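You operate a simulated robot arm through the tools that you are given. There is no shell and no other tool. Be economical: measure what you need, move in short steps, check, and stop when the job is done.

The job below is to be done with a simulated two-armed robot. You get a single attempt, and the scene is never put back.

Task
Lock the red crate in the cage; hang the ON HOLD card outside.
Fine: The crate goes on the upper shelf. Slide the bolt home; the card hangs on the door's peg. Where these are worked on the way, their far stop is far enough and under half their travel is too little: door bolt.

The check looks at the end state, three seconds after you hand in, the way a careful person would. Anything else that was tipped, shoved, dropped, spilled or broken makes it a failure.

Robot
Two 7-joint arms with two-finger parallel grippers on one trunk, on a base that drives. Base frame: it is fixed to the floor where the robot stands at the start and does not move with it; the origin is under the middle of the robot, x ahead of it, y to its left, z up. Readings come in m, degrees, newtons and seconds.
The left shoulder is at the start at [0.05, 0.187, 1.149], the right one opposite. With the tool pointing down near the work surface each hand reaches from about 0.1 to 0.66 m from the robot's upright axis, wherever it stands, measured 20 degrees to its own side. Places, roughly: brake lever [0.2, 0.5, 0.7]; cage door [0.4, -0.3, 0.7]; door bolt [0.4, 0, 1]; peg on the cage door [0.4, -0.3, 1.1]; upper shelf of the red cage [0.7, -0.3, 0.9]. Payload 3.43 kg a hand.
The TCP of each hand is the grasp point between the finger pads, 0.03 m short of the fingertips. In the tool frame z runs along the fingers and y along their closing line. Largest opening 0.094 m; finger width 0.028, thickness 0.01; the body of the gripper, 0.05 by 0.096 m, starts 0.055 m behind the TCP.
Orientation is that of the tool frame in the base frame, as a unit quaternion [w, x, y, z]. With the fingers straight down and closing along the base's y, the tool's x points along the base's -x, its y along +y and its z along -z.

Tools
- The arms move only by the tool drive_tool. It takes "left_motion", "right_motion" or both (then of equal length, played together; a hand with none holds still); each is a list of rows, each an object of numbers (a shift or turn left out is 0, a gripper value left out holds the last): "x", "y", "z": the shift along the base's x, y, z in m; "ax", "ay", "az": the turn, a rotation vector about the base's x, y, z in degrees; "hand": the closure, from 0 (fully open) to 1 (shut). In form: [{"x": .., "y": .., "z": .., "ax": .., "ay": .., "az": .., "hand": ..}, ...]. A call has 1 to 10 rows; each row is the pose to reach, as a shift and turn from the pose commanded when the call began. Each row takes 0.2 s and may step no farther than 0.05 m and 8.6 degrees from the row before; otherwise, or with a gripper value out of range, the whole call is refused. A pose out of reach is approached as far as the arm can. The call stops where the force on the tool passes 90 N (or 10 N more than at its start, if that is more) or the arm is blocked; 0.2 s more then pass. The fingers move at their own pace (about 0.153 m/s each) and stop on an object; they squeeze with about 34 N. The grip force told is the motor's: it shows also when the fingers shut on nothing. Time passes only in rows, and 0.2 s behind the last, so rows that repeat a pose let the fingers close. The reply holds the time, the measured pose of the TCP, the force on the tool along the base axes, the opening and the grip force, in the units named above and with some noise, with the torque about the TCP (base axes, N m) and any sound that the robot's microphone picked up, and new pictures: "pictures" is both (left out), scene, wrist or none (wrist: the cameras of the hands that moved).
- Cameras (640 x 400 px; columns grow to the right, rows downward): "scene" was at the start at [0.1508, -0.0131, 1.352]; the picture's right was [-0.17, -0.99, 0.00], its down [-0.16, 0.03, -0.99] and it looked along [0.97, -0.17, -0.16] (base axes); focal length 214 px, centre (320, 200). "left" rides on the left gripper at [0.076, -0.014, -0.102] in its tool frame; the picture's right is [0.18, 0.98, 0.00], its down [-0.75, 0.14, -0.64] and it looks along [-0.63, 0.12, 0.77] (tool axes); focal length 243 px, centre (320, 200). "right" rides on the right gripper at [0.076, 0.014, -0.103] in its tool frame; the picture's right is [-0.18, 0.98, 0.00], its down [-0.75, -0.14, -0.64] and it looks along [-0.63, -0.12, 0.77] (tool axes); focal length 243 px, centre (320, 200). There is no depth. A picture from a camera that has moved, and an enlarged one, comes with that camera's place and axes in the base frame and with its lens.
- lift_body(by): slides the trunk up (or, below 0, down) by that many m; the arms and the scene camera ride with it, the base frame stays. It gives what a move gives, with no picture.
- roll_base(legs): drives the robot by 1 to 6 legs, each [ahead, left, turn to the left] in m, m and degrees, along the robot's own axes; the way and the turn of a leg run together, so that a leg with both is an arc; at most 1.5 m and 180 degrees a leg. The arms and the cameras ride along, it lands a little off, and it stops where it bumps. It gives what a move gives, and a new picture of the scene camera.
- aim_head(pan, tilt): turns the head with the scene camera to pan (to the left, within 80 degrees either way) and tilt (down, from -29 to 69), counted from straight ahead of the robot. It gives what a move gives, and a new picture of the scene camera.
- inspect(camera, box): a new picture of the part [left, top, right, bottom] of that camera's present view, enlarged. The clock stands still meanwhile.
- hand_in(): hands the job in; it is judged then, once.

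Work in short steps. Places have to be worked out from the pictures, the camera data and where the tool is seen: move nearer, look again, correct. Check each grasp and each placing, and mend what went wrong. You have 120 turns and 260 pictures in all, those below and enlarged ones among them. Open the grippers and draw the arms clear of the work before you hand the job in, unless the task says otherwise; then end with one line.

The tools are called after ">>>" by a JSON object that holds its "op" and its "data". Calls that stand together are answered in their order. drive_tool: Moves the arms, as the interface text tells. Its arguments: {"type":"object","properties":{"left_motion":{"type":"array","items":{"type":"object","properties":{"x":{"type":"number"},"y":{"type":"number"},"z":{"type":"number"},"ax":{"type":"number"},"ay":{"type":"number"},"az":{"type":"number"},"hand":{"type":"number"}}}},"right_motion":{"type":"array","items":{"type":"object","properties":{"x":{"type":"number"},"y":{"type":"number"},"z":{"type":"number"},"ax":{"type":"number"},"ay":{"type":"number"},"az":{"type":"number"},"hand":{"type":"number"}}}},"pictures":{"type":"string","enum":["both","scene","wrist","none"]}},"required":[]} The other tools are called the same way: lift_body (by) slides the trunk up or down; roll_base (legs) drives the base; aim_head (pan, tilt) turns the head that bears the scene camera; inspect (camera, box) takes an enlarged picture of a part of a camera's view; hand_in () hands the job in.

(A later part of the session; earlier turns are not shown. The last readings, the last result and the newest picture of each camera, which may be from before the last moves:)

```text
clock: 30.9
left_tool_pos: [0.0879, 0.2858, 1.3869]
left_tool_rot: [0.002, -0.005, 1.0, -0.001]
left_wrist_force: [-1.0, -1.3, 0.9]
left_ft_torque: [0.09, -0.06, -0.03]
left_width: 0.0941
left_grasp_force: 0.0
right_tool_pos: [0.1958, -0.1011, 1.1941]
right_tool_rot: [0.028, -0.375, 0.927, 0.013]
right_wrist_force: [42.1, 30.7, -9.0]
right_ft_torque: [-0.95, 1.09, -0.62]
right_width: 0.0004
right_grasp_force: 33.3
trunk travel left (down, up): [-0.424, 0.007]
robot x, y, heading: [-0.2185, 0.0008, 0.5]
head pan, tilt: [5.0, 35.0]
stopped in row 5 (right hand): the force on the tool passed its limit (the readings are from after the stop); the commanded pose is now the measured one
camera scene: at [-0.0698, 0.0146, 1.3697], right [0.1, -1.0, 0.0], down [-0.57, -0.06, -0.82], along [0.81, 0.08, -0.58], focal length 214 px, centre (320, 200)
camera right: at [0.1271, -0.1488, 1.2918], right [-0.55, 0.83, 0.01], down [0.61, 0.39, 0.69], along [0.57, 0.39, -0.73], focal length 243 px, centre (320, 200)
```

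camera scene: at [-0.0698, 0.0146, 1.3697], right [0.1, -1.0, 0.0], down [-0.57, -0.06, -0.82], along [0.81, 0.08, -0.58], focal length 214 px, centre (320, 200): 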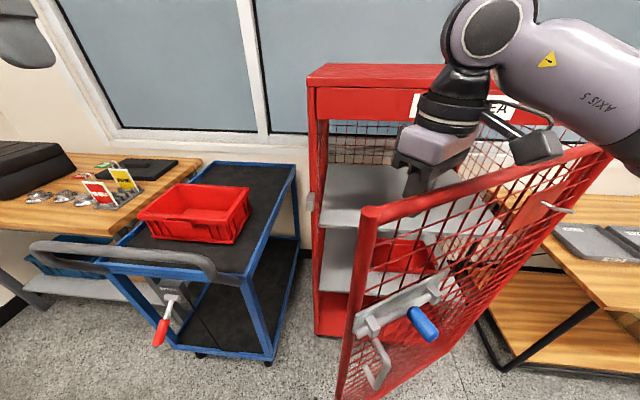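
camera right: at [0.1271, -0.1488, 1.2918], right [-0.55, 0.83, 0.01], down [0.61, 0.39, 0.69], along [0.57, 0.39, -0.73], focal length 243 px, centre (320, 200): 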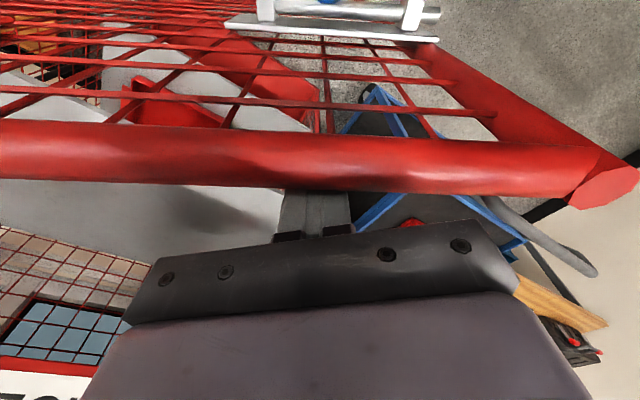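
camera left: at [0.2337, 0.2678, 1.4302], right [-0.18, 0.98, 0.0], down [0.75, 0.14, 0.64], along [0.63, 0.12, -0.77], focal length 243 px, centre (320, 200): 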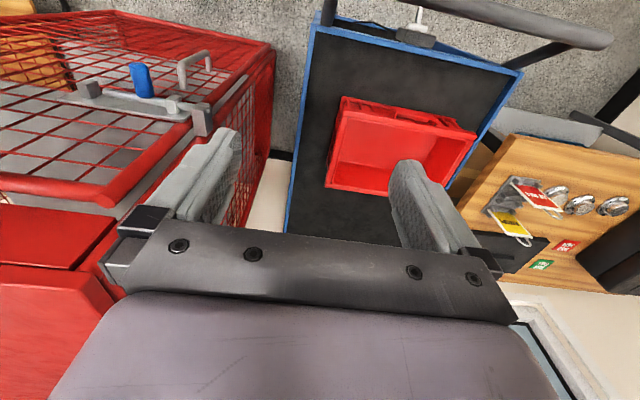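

The force spike came from hitting the rail fast; the door did move. I push on more slowly along the arc.

>>> {"op": "drive_tool", "data": {"right_motion": [{"x": -0.01, "y": -0.007}, {"x": -0.022, "y": -0.015}, {"x": -0.036, "y": -0.025}, {"x": -0.05, "y": -0.036}, {"x": -0.064, "y": -0.048}, {"x": -0.078, "y": -0.061}, {"x": -0.091, "y": -0.075}, {"x": -0.104, "y": -0.09}, {"x": -0.116, "y": -0.105}, {"x": -0.127, "y": -0.121}]}}

```text
clock: 31.4
left_tool_pos: [0.0937, 0.2914, 1.384]
left_tool_rot: [-0.001, -0.007, 1.0, -0.002]
left_wrist_force: [0.0, 0.6, -0.3]
left_ft_torque: [0.04, 0.03, 0.02]
left_width: 0.0942
left_grasp_force: 0.1
right_tool_pos: [0.1974, -0.0996, 1.1947]
right_tool_rot: [0.042, -0.366, 0.929, 0.019]
right_wrist_force: [52.8, 32.5, -6.3]
right_ft_torque: [-0.95, 1.49, -0.62]
right_width: 0.0
right_grasp_force: 33.2
trunk travel left (down, up): [-0.424, 0.007]
robot x, y, heading: [-0.2212, 0.0018, 0.7]
head pan, tilt: [5.0, 35.0]
stopped in row 2 (right hand): the force on the tool passed its limit (the readings are from after the stop); the commanded pose is now the measured one
camera scene: at [-0.0649, 0.0184, 1.369], right [0.1, -0.99, 0.0], down [-0.58, -0.06, -0.81], along [0.81, 0.08, -0.58], focal length 214 px, centre (320, 200)
camera right: at [0.1246, -0.1497, 1.29], right [-0.54, 0.84, 0.02], down [0.6, 0.37, 0.71], along [0.59, 0.39, -0.71], focal length 243 px, centre (320, 200)
```

scene: 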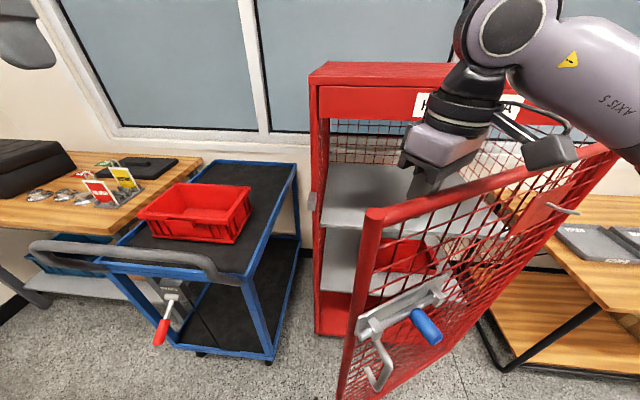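
right: 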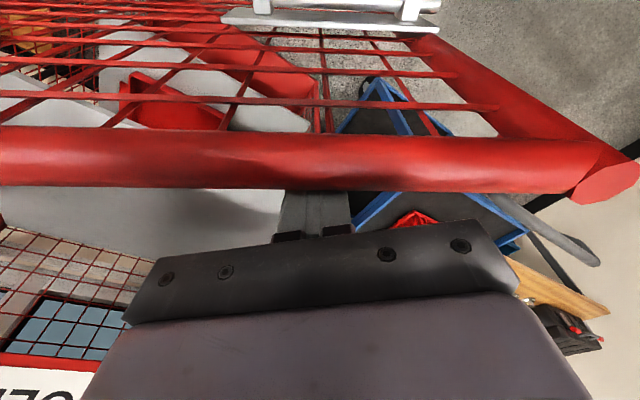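

The door isn't moving now; perhaps my own right arm blocks it from the front. I look to the right.

>>> {"op": "aim_head", "data": {"pan": -45, "tilt": 30}}

```text
clock: 32.6
left_tool_pos: [0.095, 0.2923, 1.3847]
left_tool_rot: [-0.003, -0.007, 1.0, -0.003]
left_wrist_force: [-0.2, -0.1, 0.1]
left_ft_torque: [-0.01, 0.0, 0.01]
left_width: 0.094
left_grasp_force: 0.1
right_tool_pos: [0.1969, -0.1001, 1.1956]
right_tool_rot: [0.042, -0.369, 0.928, 0.018]
right_wrist_force: [53.9, 30.9, -11.0]
right_ft_torque: [-0.9, 1.34, -0.62]
right_width: 0.0
right_grasp_force: 33.3
trunk travel left (down, up): [-0.424, 0.007]
robot x, y, heading: [-0.2178, 0.0023, 1.1]
head pan, tilt: [-45.0, 30.0]
camera scene: at [-0.0867, -0.0527, 1.3773], right [-0.7, -0.72, 0.01], down [-0.37, 0.34, -0.86], along [0.62, -0.61, -0.5], focal length 214 px, centre (320, 200)
```

scene: 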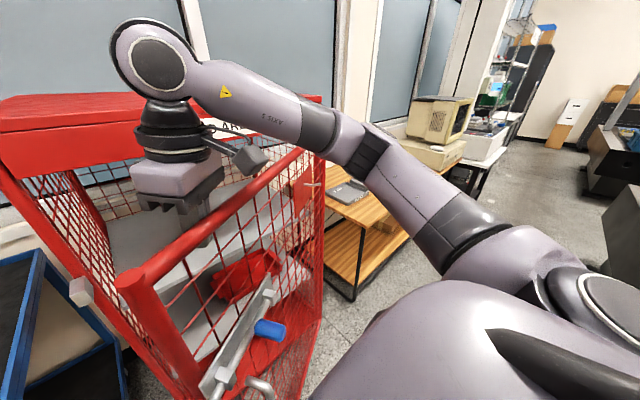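

The net force pulls the robot forward, so the door is most likely hitting my base. I roll back and slightly right, letting the hand draw the door along.

>>> {"op": "roll_base", "data": {"legs": [[-0.1, -0.05, 0], [-0.12, -0.08, 0]]}}

```text
clock: 33.6
left_tool_pos: [0.0372, 0.263, 1.3873]
left_tool_rot: [0.001, -0.008, 1.0, -0.002]
left_wrist_force: [-0.2, 0.0, 0.2]
left_ft_torque: [0.03, 0.01, -0.02]
left_width: 0.0938
left_grasp_force: 0.1
right_tool_pos: [0.1505, -0.1282, 1.1971]
right_tool_rot: [0.059, -0.354, 0.933, 0.022]
right_wrist_force: [33.8, 13.7, -6.8]
right_ft_torque: [-0.37, 0.75, -0.27]
right_width: 0.0
right_grasp_force: 33.1
trunk travel left (down, up): [-0.424, 0.007]
robot x, y, heading: [-0.2684, -0.0229, 0.9]
head pan, tilt: [-45.0, 30.0]
stopped in leg 1: the force on the tool passed its limit (the readings are from after the stop); the commanded pose is now the measured one
camera scene: at [-0.1437, -0.0828, 1.3777], right [-0.7, -0.72, 0.01], down [-0.36, 0.35, -0.86], along [0.62, -0.6, -0.5], focal length 214 px, centre (320, 200)
```

scene: 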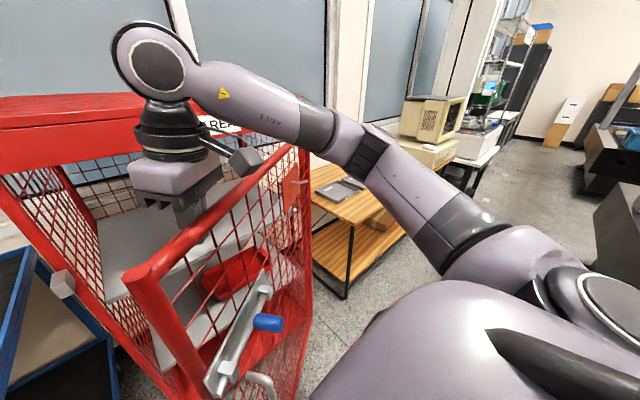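

The door followed but force stayed up — still pressing on the base probably. I move the hand inward 0.1 first, then roll back 0.12 to get the base clear.

>>> {"op": "drive_tool", "data": {"right_motion": [{"x": 0.03, "y": 0.01}, {"x": 0.06, "y": 0.03}, {"x": 0.1, "y": 0.03}], "pictures": "none"}}

>>> {"op": "roll_base", "data": {"legs": [[-0.12, -0.0, 0]]}}

```text
clock: 34.4
left_tool_pos: [0.0331, 0.2607, 1.389]
left_tool_rot: [0.001, -0.008, 1.0, -0.001]
left_wrist_force: [0.3, -0.2, 0.6]
left_ft_torque: [0.0, -0.05, -0.01]
left_width: 0.094
left_grasp_force: 0.1
right_tool_pos: [0.2449, -0.1029, 1.1982]
right_tool_rot: [0.058, -0.358, 0.932, 0.022]
right_wrist_force: [0.8, 0.0, 0.1]
right_ft_torque: [0.01, 0.0, 0.02]
right_width: 0.0002
right_grasp_force: 32.4
trunk travel left (down, up): [-0.424, 0.007]
robot x, y, heading: [-0.2745, -0.0272, 0.9]
head pan, tilt: [-45.0, 30.0]
```

```text
clock: 35.6
left_tool_pos: [-0.0889, 0.2581, 1.3898]
left_tool_rot: [0.003, -0.009, 1.0, -0.002]
left_wrist_force: [-0.5, 0.6, -0.6]
left_ft_torque: [-0.01, -0.02, 0.02]
left_width: 0.0942
left_grasp_force: 0.1
right_tool_pos: [0.1234, -0.1038, 1.1992]
right_tool_rot: [0.059, -0.36, 0.931, 0.021]
right_wrist_force: [0.1, -0.2, 0.1]
right_ft_torque: [-0.03, -0.03, -0.04]
right_width: 0.0001
right_grasp_force: 32.9
trunk travel left (down, up): [-0.424, 0.007]
robot x, y, heading: [-0.391, -0.025, 0.9]
head pan, tilt: [-45.0, 30.0]
camera scene: at [-0.2692, -0.0869, 1.3783], right [-0.69, -0.72, 0.0], down [-0.36, 0.35, -0.87], along [0.62, -0.6, -0.5], focal length 214 px, centre (320, 200)
```

scene: 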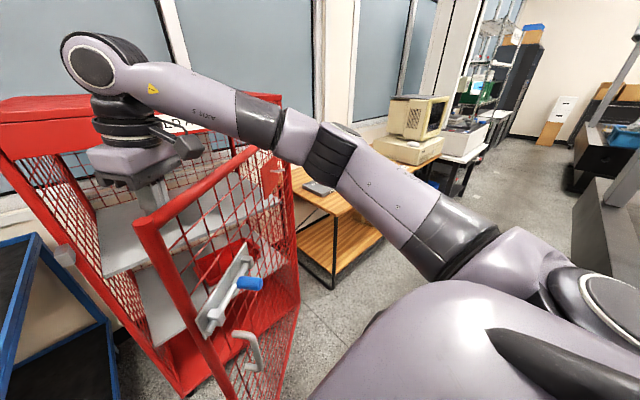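

Now base is clear and no contact force. I push the door outward slowly again.

>>> {"op": "drive_tool", "data": {"right_motion": [{"x": -0.014, "y": -0.012}, {"x": -0.028, "y": -0.025}, {"x": -0.042, "y": -0.04}, {"x": -0.055, "y": -0.056}, {"x": -0.068, "y": -0.073}, {"x": -0.08, "y": -0.09}, {"x": -0.091, "y": -0.108}, {"x": -0.102, "y": -0.126}], "pictures": "scene"}}

```text
clock: 37.4
left_tool_pos: [-0.0873, 0.2578, 1.3891]
left_tool_rot: [0.003, -0.008, 1.0, -0.001]
left_wrist_force: [-1.1, 0.3, 0.0]
left_ft_torque: [0.01, -0.01, -0.02]
left_width: 0.0941
left_grasp_force: 0.0
right_tool_pos: [0.0226, -0.2305, 1.1978]
right_tool_rot: [0.059, -0.358, 0.932, 0.022]
right_wrist_force: [-0.4, 0.9, 0.1]
right_ft_torque: [0.02, 0.02, 0.01]
right_width: 0.0
right_grasp_force: 33.0
trunk travel left (down, up): [-0.424, 0.007]
robot x, y, heading: [-0.389, -0.0281, 0.9]
head pan, tilt: [-45.0, 30.0]
camera scene: at [-0.2686, -0.0874, 1.3782], right [-0.69, -0.72, 0.0], down [-0.36, 0.35, -0.87], along [0.62, -0.6, -0.5], focal length 214 px, centre (320, 200)
```

scene: 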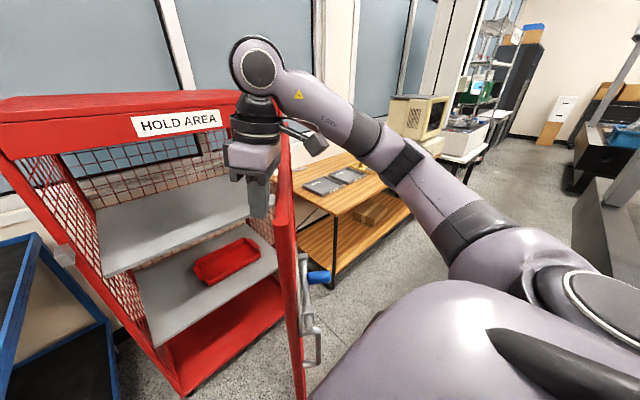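

Door swings nicely (~52°). Continue the arc toward ~80°.

>>> {"op": "drive_tool", "data": {"right_motion": [{"x": -0.018, "y": -0.025}, {"x": -0.036, "y": -0.05}, {"x": -0.052, "y": -0.075}, {"x": -0.064, "y": -0.1}, {"x": -0.075, "y": -0.125}, {"x": -0.086, "y": -0.15}, {"x": -0.096, "y": -0.175}, {"x": -0.103, "y": -0.2}, {"x": -0.11, "y": -0.225}, {"x": -0.116, "y": -0.25}], "pictures": "scene"}}

```text
clock: 39.6
left_tool_pos: [-0.0876, 0.2584, 1.3894]
left_tool_rot: [0.002, -0.009, 1.0, -0.001]
left_wrist_force: [-0.8, -0.1, 0.5]
left_ft_torque: [-0.02, 0.04, 0.0]
left_width: 0.0941
left_grasp_force: 0.0
right_tool_pos: [-0.1013, -0.3838, 1.192]
right_tool_rot: [0.058, -0.358, 0.932, 0.02]
right_wrist_force: [-0.6, 0.5, -0.1]
right_ft_torque: [0.01, 0.01, 0.01]
right_width: 0.0
right_grasp_force: 32.6
right hand out of reach, approached as far as the arm can: row 6, 7, 8, 9, 10
trunk travel left (down, up): [-0.424, 0.007]
robot x, y, heading: [-0.3915, -0.0271, 1.0]
head pan, tilt: [-45.0, 30.0]
camera scene: at [-0.2685, -0.0869, 1.3782], right [-0.69, -0.72, 0.0], down [-0.36, 0.35, -0.87], along [0.62, -0.6, -0.5], focal length 214 px, centre (320, 200)
```

scene: 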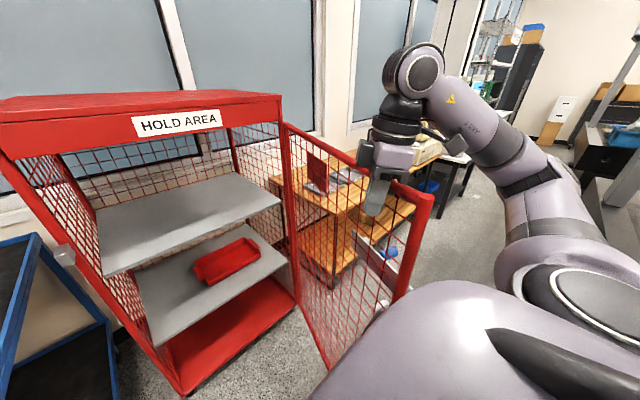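

Door ~78° open; the wrist's twist is limiting reach. I untwist the hand clockwise while continuing outward.

>>> {"op": "drive_tool", "data": {"right_motion": [{"az": -8}, {"az": -16}, {"az": -24, "y": -0.02}, {"az": -32, "y": -0.04, "x": -0.004}, {"az": -40, "y": -0.065, "x": -0.006}, {"az": -48, "y": -0.09, "x": -0.006}, {"az": -48, "y": -0.115, "x": -0.006}, {"az": -48, "y": -0.14, "x": -0.004}, {"az": -48, "y": -0.165}, {"az": -48, "y": -0.19}], "pictures": "scene"}}

```text
clock: 41.8
left_tool_pos: [-0.0878, 0.2585, 1.3883]
left_tool_rot: [0.002, -0.009, 1.0, -0.001]
left_wrist_force: [0.3, -0.9, 0.5]
left_ft_torque: [0.03, 0.02, 0.02]
left_width: 0.0943
left_grasp_force: 0.0
right_tool_pos: [-0.1048, -0.5788, 1.1949]
right_tool_rot: [0.061, 0.052, 0.997, -0.005]
right_wrist_force: [-0.1, 0.1, 0.4]
right_ft_torque: [0.0, -0.01, -0.02]
right_width: 0.0002
right_grasp_force: 32.8
right hand out of reach, approached as far as the arm can: row 4
trunk travel left (down, up): [-0.424, 0.007]
robot x, y, heading: [-0.3914, -0.0292, 1.0]
head pan, tilt: [-45.0, 30.0]
camera scene: at [-0.2683, -0.0873, 1.3781], right [-0.69, -0.72, 0.0], down [-0.36, 0.35, -0.87], along [0.62, -0.6, -0.5], focal length 214 px, centre (320, 200)
```

scene: 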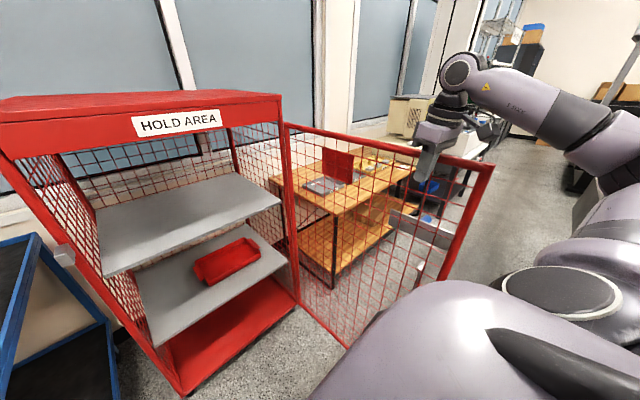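

Door ~95°. A bit further for clearance.

>>> {"op": "drive_tool", "data": {"right_motion": [{"y": -0.025, "x": 0.002}, {"y": -0.05, "x": 0.006}, {"y": -0.075, "x": 0.01}, {"y": -0.1, "x": 0.015}, {"y": -0.125, "x": 0.02}], "pictures": "scene"}}

```text
clock: 43.0
left_tool_pos: [-0.0863, 0.2576, 1.39]
left_tool_rot: [0.003, -0.008, 1.0, -0.001]
left_wrist_force: [0.2, -0.5, 0.3]
left_ft_torque: [0.0, -0.01, 0.0]
left_width: 0.0939
left_grasp_force: 0.0
right_tool_pos: [-0.0992, -0.5878, 1.2019]
right_tool_rot: [0.062, 0.052, 0.997, -0.005]
right_wrist_force: [-0.6, -0.5, 0.9]
right_ft_torque: [0.0, -0.01, -0.01]
right_width: 0.0
right_grasp_force: 32.7
right hand out of reach, approached as far as the arm can: row 1, 2, 3, 4, 5
trunk travel left (down, up): [-0.424, 0.007]
robot x, y, heading: [-0.3918, -0.0297, 0.8]
head pan, tilt: [-45.0, 30.0]
camera scene: at [-0.2684, -0.0868, 1.3782], right [-0.69, -0.72, 0.0], down [-0.36, 0.35, -0.87], along [0.62, -0.6, -0.5], focal length 214 px, centre (320, 200)
```

scene: 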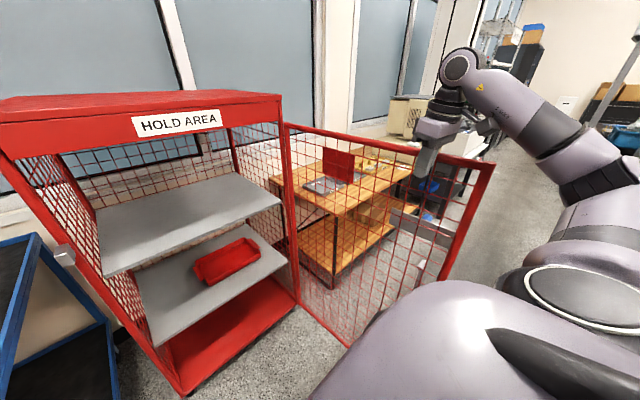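

Arm at its limit; I roll right 0.12 to push the door wider.

>>> {"op": "roll_base", "data": {"legs": [[0, -0.13, 0]]}}

```text
clock: 44.3
left_tool_pos: [-0.0858, 0.1295, 1.388]
left_tool_rot: [0.003, -0.007, 1.0, -0.003]
left_wrist_force: [-0.1, -0.3, -0.4]
left_ft_torque: [0.01, 0.01, 0.01]
left_width: 0.094
left_grasp_force: 0.1
right_tool_pos: [-0.0979, -0.7143, 1.2027]
right_tool_rot: [0.059, 0.047, 0.997, -0.002]
right_wrist_force: [-9.6, 35.1, -21.8]
right_ft_torque: [0.31, 0.29, 0.32]
right_width: 0.0
right_grasp_force: 32.8
trunk travel left (down, up): [-0.424, 0.007]
robot x, y, heading: [-0.3918, -0.1566, 0.9]
head pan, tilt: [-45.0, 30.0]
camera scene: at [-0.2669, -0.2156, 1.3782], right [-0.7, -0.72, 0.0], down [-0.36, 0.35, -0.87], along [0.62, -0.6, -0.5], focal length 214 px, centre (320, 200)
```

scene: 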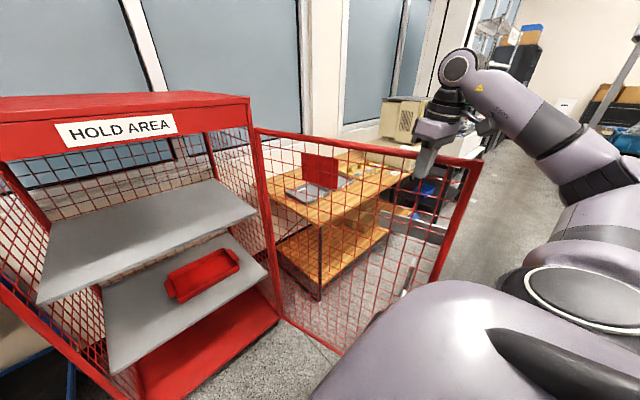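

Door is against its stop (~110°). I retract the right hand back to the front of the robot and straighten it.

>>> {"op": "drive_tool", "data": {"right_motion": [{"y": 0.04}, {"y": 0.08, "x": 0.01}, {"y": 0.12, "x": 0.02}, {"y": 0.16, "x": 0.03}, {"y": 0.2, "x": 0.04}, {"y": 0.24, "x": 0.05}, {"y": 0.28, "x": 0.05, "ay": -7, "az": 6}, {"y": 0.32, "x": 0.05, "ay": -7, "az": 6}], "pictures": "none"}}

>>> {"op": "roll_base", "data": {"legs": [[-0.05, 0.5, 0]]}}

>>> {"op": "aim_head", "data": {"pan": 0, "tilt": 35}}

```text
refused: row 7 steps farther than a row can; nothing moved
```

```text
clock: 47.2
left_tool_pos: [-0.1427, 0.6096, 1.3877]
left_tool_rot: [0.002, -0.008, 1.0, -0.001]
left_wrist_force: [-0.6, 0.8, 0.4]
left_ft_torque: [0.03, -0.02, 0.06]
left_width: 0.0939
left_grasp_force: 0.1
right_tool_pos: [-0.1547, -0.2344, 1.2013]
right_tool_rot: [0.06, 0.047, 0.997, -0.001]
right_wrist_force: [0.9, -0.1, 0.1]
right_ft_torque: [-0.01, 0.01, -0.01]
right_width: 0.0001
right_grasp_force: 33.0
trunk travel left (down, up): [-0.424, 0.007]
robot x, y, heading: [-0.4462, 0.3214, 0.9]
head pan, tilt: [-45.0, 30.0]
camera scene: at [-0.3245, 0.2633, 1.3782], right [-0.7, -0.72, 0.0], down [-0.36, 0.35, -0.87], along [0.62, -0.6, -0.5], focal length 214 px, centre (320, 200)
```

scene: 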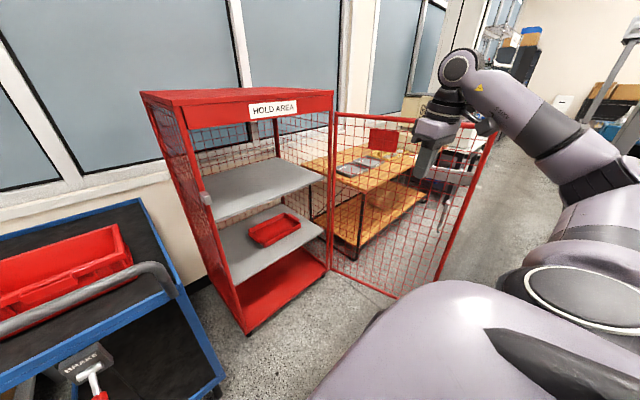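

```text
clock: 48.3
left_tool_pos: [-0.1427, 0.6077, 1.3888]
left_tool_rot: [0.002, -0.008, 1.0, -0.001]
left_wrist_force: [-0.1, -0.2, 0.2]
left_ft_torque: [0.03, -0.01, 0.03]
left_width: 0.094
left_grasp_force: 0.0
right_tool_pos: [-0.1552, -0.2342, 1.2]
right_tool_rot: [0.059, 0.047, 0.997, -0.001]
right_wrist_force: [0.6, 0.0, 0.0]
right_ft_torque: [0.0, 0.0, 0.03]
right_width: 0.0001
right_grasp_force: 33.3
trunk travel left (down, up): [-0.424, 0.007]
robot x, y, heading: [-0.4504, 0.3195, 0.6]
head pan, tilt: [0.0, 35.0]
camera scene: at [-0.3014, 0.3271, 1.3704], right [0.02, -1.0, 0.0], down [-0.57, -0.01, -0.82], along [0.82, 0.01, -0.57], focal length 214 px, centre (320, 200)
```

scene: 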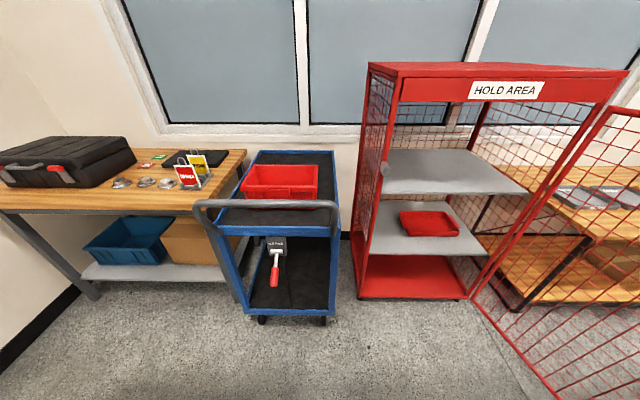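

Good overview: crate rim x 0.40–0.605, y 0.345–0.655; cage shelf z≈0.90 from x=0.445. I bring both hands in front of the robot and pitch them 45° forward, opened.

>>> {"op": "drive_tool", "data": {"right_motion": [{"y": 0.038, "ay": -4.5, "hand": 0}, {"y": 0.076, "ay": -9}, {"y": 0.114, "ay": -13.5}, {"y": 0.152, "ay": -18, "x": 0.01}, {"y": 0.19, "ay": -22.5, "x": 0.02}, {"y": 0.228, "ay": -27, "x": 0.03}, {"y": 0.266, "ay": -31.5, "x": 0.04}, {"y": 0.304, "ay": -36, "x": 0.05}, {"y": 0.342, "ay": -40.5, "x": 0.06}, {"y": 0.38, "ay": -45, "x": 0.07}], "left_motion": [{"z": -0.02, "ay": -4.5, "hand": 0}, {"z": -0.04, "ay": -9}, {"z": -0.06, "ay": -13.5}, {"z": -0.08, "ay": -18, "x": 0.01}, {"z": -0.1, "y": -0.02, "ay": -22.5, "x": 0.02}, {"z": -0.12, "y": -0.04, "ay": -27, "x": 0.03}, {"z": -0.14, "y": -0.06, "ay": -31.5, "x": 0.04}, {"z": -0.16, "y": -0.08, "ay": -36, "x": 0.05}, {"z": -0.18, "y": -0.1, "ay": -40.5, "x": 0.06}, {"z": -0.2, "y": -0.12, "ay": -45, "x": 0.07}], "pictures": "scene"}}

```text
clock: 50.5
left_tool_pos: [-0.0727, 0.4882, 1.1868]
left_tool_rot: [0.384, -0.007, 0.923, -0.004]
left_wrist_force: [0.1, 0.4, 1.1]
left_ft_torque: [0.0, 0.01, -0.03]
left_width: 0.0939
left_grasp_force: 0.1
right_tool_pos: [-0.0752, 0.1495, 1.2065]
right_tool_rot: [0.436, 0.044, 0.899, 0.017]
right_wrist_force: [0.3, -1.4, 0.0]
right_ft_torque: [0.02, -0.01, 0.01]
right_width: 0.094
right_grasp_force: 0.0
right hand out of reach, approached as far as the arm can: row 7, 8, 9, 10
trunk travel left (down, up): [-0.424, 0.007]
robot x, y, heading: [-0.4473, 0.3246, 0.9]
head pan, tilt: [0.0, 35.0]
camera scene: at [-0.3009, 0.3277, 1.3703], right [0.02, -1.0, 0.0], down [-0.57, -0.01, -0.82], along [0.82, 0.01, -0.57], focal length 214 px, centre (320, 200)
```

scene: 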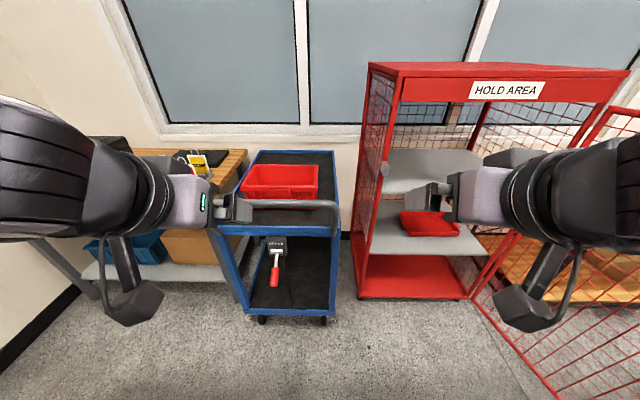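

Both hands are pitched and in front. I correct the right hand's tilt, and roll to y≈0.5 in front of the trolley (arms above the handle).

>>> {"op": "drive_tool", "data": {"right_motion": [{"ax": -1.9, "ay": 3.4, "az": 2}, {"ax": -3.7, "ay": 6.7, "az": 3.9}], "pictures": "none"}}

>>> {"op": "roll_base", "data": {"legs": [[0, 0.18, -0.8], [0.22, 0, 0]]}}

```text
clock: 51.1
left_tool_pos: [-0.0727, 0.4884, 1.1874]
left_tool_rot: [0.385, -0.007, 0.923, -0.004]
left_wrist_force: [-0.1, -0.6, 0.6]
left_ft_torque: [0.01, -0.01, 0.01]
left_width: 0.0938
left_grasp_force: 0.0
right_tool_pos: [-0.0751, 0.149, 1.2073]
right_tool_rot: [0.383, -0.001, 0.924, 0.001]
right_wrist_force: [-0.4, -0.7, -0.2]
right_ft_torque: [0.04, -0.03, 0.0]
right_width: 0.0939
right_grasp_force: 0.1
trunk travel left (down, up): [-0.424, 0.007]
robot x, y, heading: [-0.4487, 0.3236, 1.2]
head pan, tilt: [0.0, 35.0]
```

```text
clock: 53.9
left_tool_pos: [0.1427, 0.6646, 1.1873]
left_tool_rot: [0.384, -0.001, 0.923, -0.007]
left_wrist_force: [-0.1, -0.3, 0.1]
left_ft_torque: [-0.01, 0.04, 0.0]
left_width: 0.0942
left_grasp_force: 0.0
right_tool_pos: [0.1347, 0.3246, 1.2062]
right_tool_rot: [0.382, 0.007, 0.924, -0.003]
right_wrist_force: [0.2, -0.2, 0.0]
right_ft_torque: [0.02, 0.02, 0.05]
right_width: 0.094
right_grasp_force: 0.0
trunk travel left (down, up): [-0.424, 0.007]
robot x, y, heading: [-0.2365, 0.5007, 0.3]
head pan, tilt: [0.0, 35.0]
camera scene: at [-0.0889, 0.5047, 1.3703], right [0.0, -1.0, 0.0], down [-0.57, 0.0, -0.82], along [0.82, 0.0, -0.57], focal length 214 px, centre (320, 200)
```

scene: 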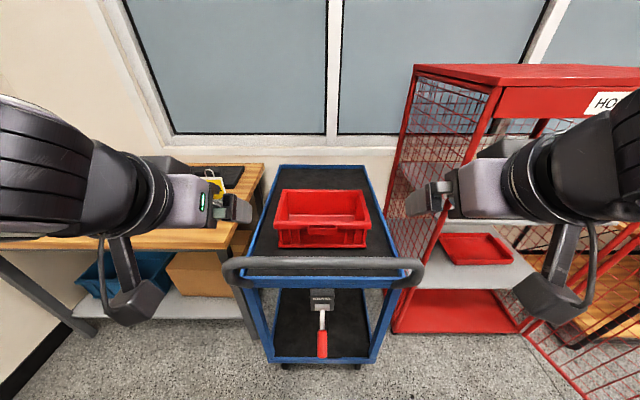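

Crate rim estimated y 0.352–0.640, x 0.386–0.61, z≈0.93. I roll 0.06 closer, then move the hands above the end walls.

>>> {"op": "roll_base", "data": {"legs": [[0.06, 0, 0]]}}

>>> {"op": "drive_tool", "data": {"left_motion": [{"x": 0.04, "y": -0.006}, {"x": 0.08, "y": -0.012}, {"x": 0.12, "y": -0.018}, {"x": 0.16, "y": -0.024}, {"x": 0.2, "y": -0.03, "z": -0.02}, {"x": 0.24, "y": -0.032, "z": -0.05}, {"x": 0.265, "y": -0.032, "z": -0.09}, {"x": 0.265, "y": -0.032, "z": -0.13}], "right_motion": [{"x": 0.04, "y": 0.006}, {"x": 0.08, "y": 0.012}, {"x": 0.12, "y": 0.018}, {"x": 0.16, "y": 0.024}, {"x": 0.2, "y": 0.03, "z": -0.02}, {"x": 0.24, "y": 0.034, "z": -0.06}, {"x": 0.273, "y": 0.034, "z": -0.1}, {"x": 0.273, "y": 0.034, "z": -0.148}]}}

```text
clock: 54.9
left_tool_pos: [0.2007, 0.6636, 1.1858]
left_tool_rot: [0.384, -0.001, 0.923, -0.006]
left_wrist_force: [0.3, -0.7, 0.1]
left_ft_torque: [-0.01, 0.01, -0.01]
left_width: 0.0939
left_grasp_force: 0.1
right_tool_pos: [0.1949, 0.3236, 1.2067]
right_tool_rot: [0.383, 0.006, 0.924, -0.002]
right_wrist_force: [-0.1, 0.6, -0.2]
right_ft_torque: [0.0, 0.03, 0.02]
right_width: 0.0941
right_grasp_force: 0.1
trunk travel left (down, up): [-0.424, 0.007]
robot x, y, heading: [-0.175, 0.5007, 0.4]
head pan, tilt: [0.0, 35.0]
camera scene: at [-0.0295, 0.5047, 1.3702], right [0.0, -1.0, 0.0], down [-0.57, 0.0, -0.82], along [0.82, 0.0, -0.57], focal length 214 px, centre (320, 200)
```

scene: 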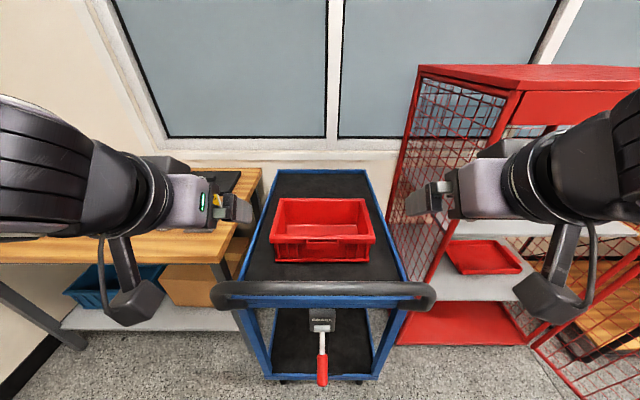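

```text
refused: row 6 steps farther than a row can; nothing moved
```

I smooth the steps and resend.

>>> {"op": "drive_tool", "data": {"left_motion": [{"x": 0.04, "y": -0.006}, {"x": 0.08, "y": -0.012}, {"x": 0.12, "y": -0.018}, {"x": 0.16, "y": -0.024}, {"x": 0.2, "y": -0.03, "z": -0.02}, {"x": 0.235, "y": -0.032, "z": -0.05}, {"x": 0.265, "y": -0.032, "z": -0.085}, {"x": 0.265, "y": -0.032, "z": -0.12}], "right_motion": [{"x": 0.04, "y": 0.006}, {"x": 0.08, "y": 0.012}, {"x": 0.12, "y": 0.018}, {"x": 0.16, "y": 0.024}, {"x": 0.2, "y": 0.03, "z": -0.02}, {"x": 0.235, "y": 0.034, "z": -0.055}, {"x": 0.268, "y": 0.034, "z": -0.09}, {"x": 0.272, "y": 0.034, "z": -0.138}]}}

```text
clock: 56.6
left_tool_pos: [0.4651, 0.6308, 1.0685]
left_tool_rot: [0.384, -0.001, 0.923, -0.006]
left_wrist_force: [-0.4, 0.2, -0.5]
left_ft_torque: [-0.02, -0.01, 0.0]
left_width: 0.0938
left_grasp_force: 0.0
right_tool_pos: [0.466, 0.355, 1.069]
right_tool_rot: [0.383, 0.006, 0.924, -0.002]
right_wrist_force: [-0.3, 0.7, -0.7]
right_ft_torque: [0.0, 0.02, 0.01]
right_width: 0.094
right_grasp_force: 0.0
trunk travel left (down, up): [-0.424, 0.007]
robot x, y, heading: [-0.174, 0.5014, 0.1]
head pan, tilt: [0.0, 35.0]
camera scene: at [-0.0302, 0.5046, 1.3704], right [0.0, -1.0, 0.0], down [-0.57, 0.0, -0.82], along [0.82, 0.0, -0.57], focal length 214 px, centre (320, 200)
camera right: at [0.3399, 0.3693, 1.0867], right [0.14, 0.98, 0.13], down [0.08, -0.14, 0.99], along [0.99, -0.13, -0.09], focal length 243 px, centre (320, 200)
camera left: at [0.338, 0.6178, 1.0863], right [-0.13, 0.98, -0.14], down [0.07, 0.15, 0.99], along [0.99, 0.11, -0.09], focal length 243 px, centre (320, 200)
```

scene: 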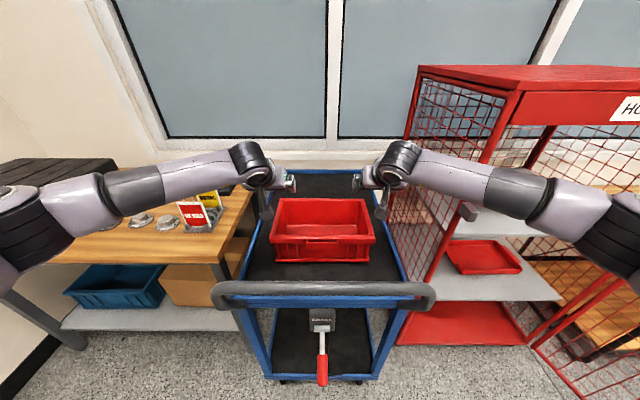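
right: 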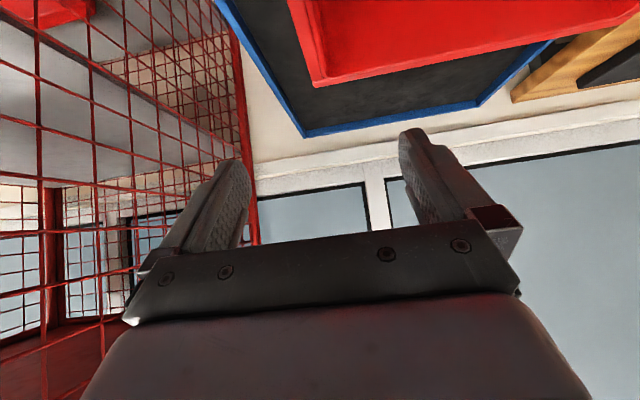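
left: 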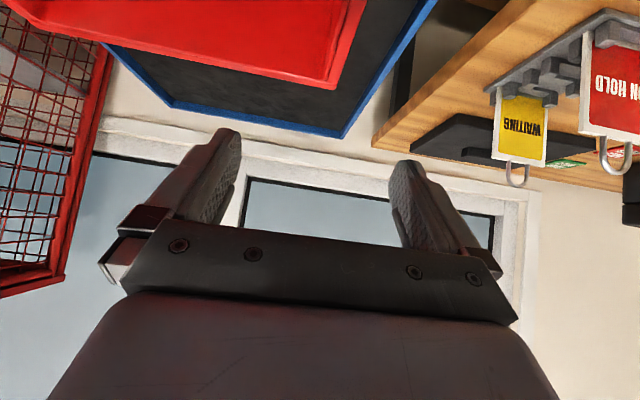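

Wall positions confirm (rim outer y 0.349–0.645). I lower partway and check the camera boxes clear the crate's near rim.

>>> {"op": "drive_tool", "data": {"left_motion": [{"y": 0.004, "z": -0.035}, {"y": 0.004, "z": -0.07}, {"y": 0.004, "z": -0.1}], "right_motion": [{"y": 0.004, "z": -0.035}, {"y": 0.004, "z": -0.07}, {"y": 0.004, "z": -0.1}], "pictures": "scene"}}

>>> {"op": "inspect", "data": {"camera": "scene", "box": [220, 140, 420, 280]}}

```text
clock: 57.5
left_tool_pos: [0.4665, 0.6359, 0.9665]
left_tool_rot: [0.385, -0.001, 0.923, -0.006]
left_wrist_force: [0.1, -0.6, -0.7]
left_ft_torque: [0.02, 0.04, -0.03]
left_width: 0.094
left_grasp_force: 0.1
right_tool_pos: [0.4679, 0.3623, 0.9677]
right_tool_rot: [0.384, 0.006, 0.923, -0.002]
right_wrist_force: [0.5, -0.1, 0.5]
right_ft_torque: [0.0, -0.02, 0.0]
right_width: 0.094
right_grasp_force: 0.1
trunk travel left (down, up): [-0.424, 0.007]
robot x, y, heading: [-0.1757, 0.5024, 0.1]
head pan, tilt: [0.0, 35.0]
camera scene: at [-0.03, 0.5048, 1.3704], right [0.0, -1.0, 0.0], down [-0.57, 0.0, -0.82], along [0.82, 0.0, -0.57], focal length 214 px, centre (320, 200)
```

scene: 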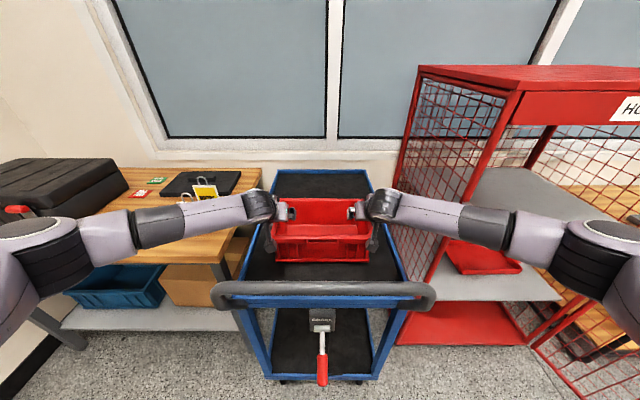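

```text
2.86 times, centred on (320, 210) of scene
camera zoom: at [-0.03, 0.5048, 1.3704], right [0.0, -1.0, 0.0], down [-0.57, 0.0, -0.82], along [0.82, 0.0, -0.57], focal length 613 px, centre (320, 171)
```

zoom: 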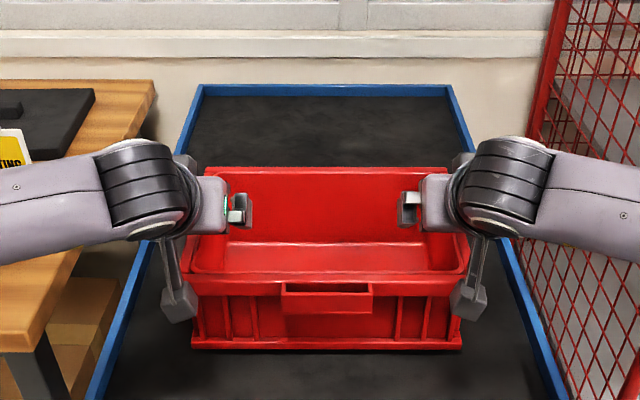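

Boxes sit outside in front of the crate. Lower the remaining 4.5 cm.

>>> {"op": "drive_tool", "data": {"left_motion": [{"z": -0.02}, {"z": -0.035}, {"z": -0.047}], "right_motion": [{"z": -0.02}, {"z": -0.035}, {"z": -0.047}], "pictures": "wrist"}}

>>> {"op": "inspect", "data": {"camera": "scene", "box": [220, 140, 420, 280]}}

```text
clock: 58.2
left_tool_pos: [0.4649, 0.6362, 0.9198]
left_tool_rot: [0.385, 0.0, 0.923, -0.007]
left_wrist_force: [-0.1, -0.7, -0.8]
left_ft_torque: [0.04, -0.01, -0.03]
left_width: 0.0938
left_grasp_force: 0.1
right_tool_pos: [0.4666, 0.3619, 0.9206]
right_tool_rot: [0.383, 0.007, 0.924, -0.002]
right_wrist_force: [-0.4, 0.2, 0.4]
right_ft_torque: [-0.01, -0.02, -0.02]
right_width: 0.0942
right_grasp_force: 0.1
trunk travel left (down, up): [-0.424, 0.007]
robot x, y, heading: [-0.1816, 0.5022, 0.2]
head pan, tilt: [0.0, 35.0]
camera right: at [0.3398, 0.3754, 0.9389], right [0.14, 0.98, 0.13], down [0.08, -0.14, 0.99], along [0.99, -0.13, -0.1], focal length 243 px, centre (320, 200)
camera left: at [0.3387, 0.6229, 0.938], right [-0.13, 0.98, -0.14], down [0.07, 0.15, 0.99], along [0.99, 0.11, -0.09], focal length 243 px, centre (320, 200)
```

right: 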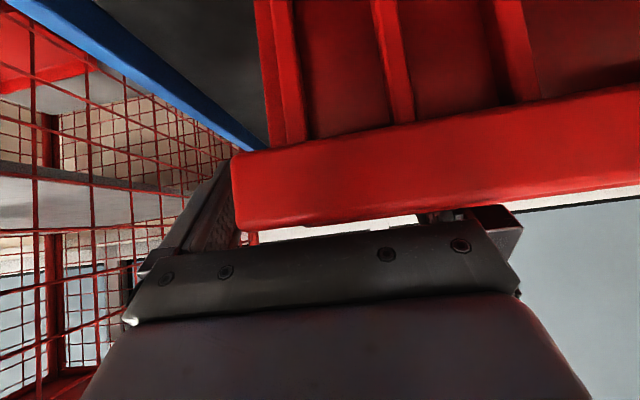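
left: 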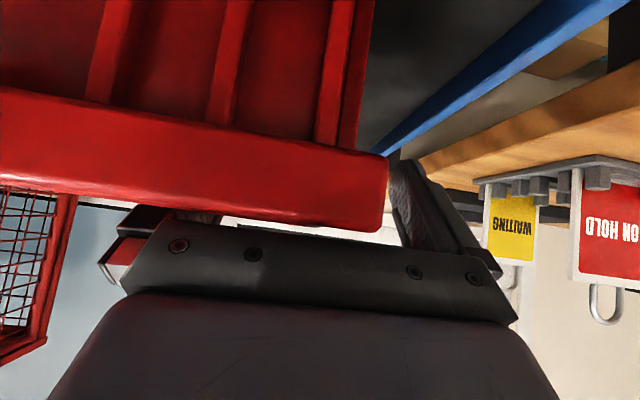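

```text
2.86 times, centred on (320, 210) of scene
camera zoom: at [-0.0303, 0.5047, 1.3704], right [0.0, -1.0, 0.0], down [-0.57, 0.0, -0.82], along [0.82, 0.0, -0.57], focal length 613 px, centre (320, 171)
```

zoom: 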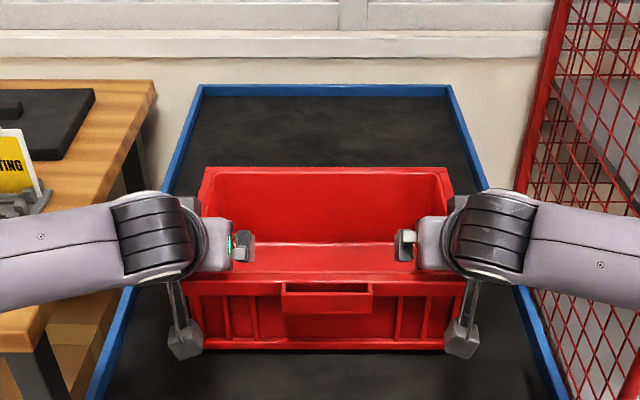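

Rim top ≈0.94, TCP ≈2 cm below it, fingers straddle both end walls. Close both grippers.

>>> {"op": "drive_tool", "data": {"left_motion": [{"hand": 0.5}, {"hand": 1}, {"hand": 1}, {"hand": 1}], "right_motion": [{"hand": 0.5}, {"hand": 1}, {"hand": 1}, {"hand": 1}], "pictures": "scene"}}

```text
clock: 59.2
left_tool_pos: [0.4664, 0.6404, 0.9209]
left_tool_rot: [0.385, -0.002, 0.923, -0.003]
left_wrist_force: [1.0, 22.0, 0.3]
left_ft_torque: [-0.02, 0.16, -1.01]
left_width: 0.0213
left_grasp_force: 34.0
right_tool_pos: [0.4673, 0.357, 0.9199]
right_tool_rot: [0.384, 0.008, 0.923, -0.005]
right_wrist_force: [-2.8, -24.7, 1.7]
right_ft_torque: [0.66, -0.15, 1.71]
right_width: 0.0214
right_grasp_force: 33.8
trunk travel left (down, up): [-0.424, 0.007]
robot x, y, heading: [-0.1773, 0.4987, 0.4]
head pan, tilt: [0.0, 35.0]
camera scene: at [-0.0307, 0.5043, 1.3704], right [0.0, -1.0, 0.0], down [-0.57, 0.0, -0.82], along [0.82, 0.0, -0.57], focal length 214 px, centre (320, 200)
```

scene: 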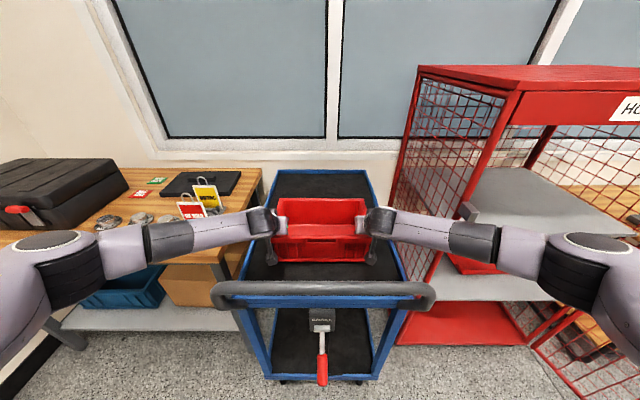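

Both gripped. I relax the sideways stress by 5 mm each and lift 5 cm to test.

>>> {"op": "drive_tool", "data": {"left_motion": [{"y": 0.005}, {"y": 0.005, "z": 0.01}, {"y": 0.005, "z": 0.03}, {"y": 0.005, "z": 0.05}, {"y": 0.005, "z": 0.05}], "right_motion": [{"y": -0.005}, {"y": -0.005, "z": 0.01}, {"y": -0.005, "z": 0.03}, {"y": -0.005, "z": 0.05}, {"y": -0.005, "z": 0.05}], "pictures": "scene"}}

```text
clock: 60.5
left_tool_pos: [0.4662, 0.6399, 0.9694]
left_tool_rot: [0.384, 0.001, 0.923, -0.008]
left_wrist_force: [-1.4, 0.5, -3.3]
left_ft_torque: [0.24, -0.11, -0.31]
left_width: 0.0166
left_grasp_force: 33.3
right_tool_pos: [0.465, 0.3574, 0.9706]
right_tool_rot: [0.383, 0.007, 0.924, -0.002]
right_wrist_force: [1.9, -0.6, -2.2]
right_ft_torque: [-0.1, 0.2, -0.14]
right_width: 0.0166
right_grasp_force: 33.4
trunk travel left (down, up): [-0.424, 0.007]
robot x, y, heading: [-0.1765, 0.504, 0.1]
head pan, tilt: [0.0, 35.0]
camera scene: at [-0.0299, 0.5047, 1.3702], right [0.0, -1.0, 0.0], down [-0.57, 0.0, -0.82], along [0.82, 0.0, -0.57], focal length 214 px, centre (320, 200)
```

scene: 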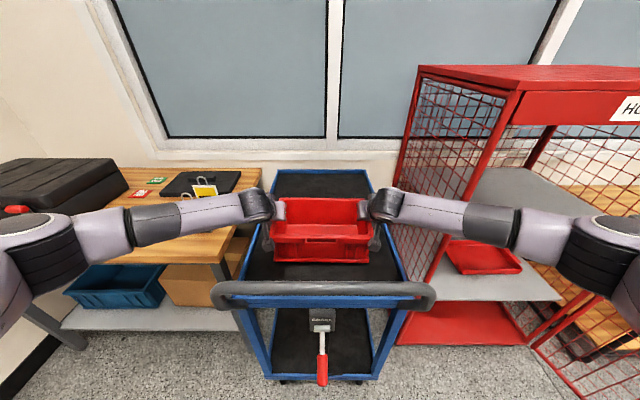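

Widths shrank (0.0213→0.0166) and the load is small; I check whether the crate actually rose.

>>> {"op": "inspect", "data": {"camera": "scene", "box": [220, 140, 420, 280]}}

>>> {"op": "inspect", "data": {"camera": "left", "box": [0, 0, 640, 400]}}

```text
2.86 times, centred on (320, 210) of scene
camera zoom: at [-0.0299, 0.5047, 1.3702], right [0.0, -1.0, 0.0], down [-0.57, 0.0, -0.82], along [0.82, 0.0, -0.57], focal length 613 px, centre (320, 171)
```

zoom: 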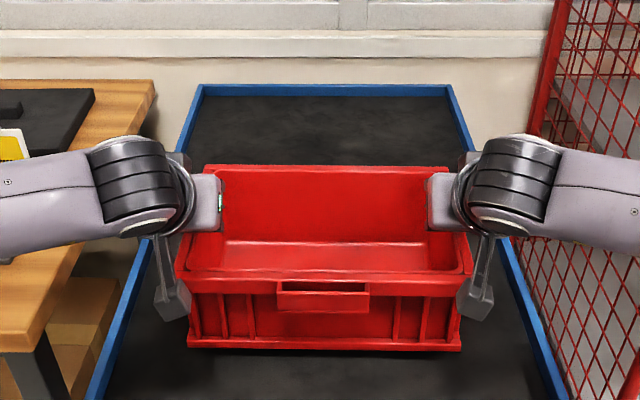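

```text
1.00 times, centred on (320, 200) of left
camera zoom: at [0.3393, 0.6275, 0.9874], right [-0.12, 0.98, -0.14], down [0.08, 0.15, 0.99], along [0.99, 0.11, -0.09], focal length 243 px, centre (320, 200)
```

zoom: 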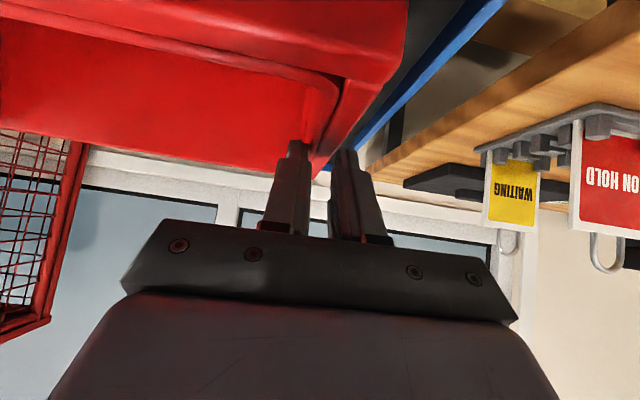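

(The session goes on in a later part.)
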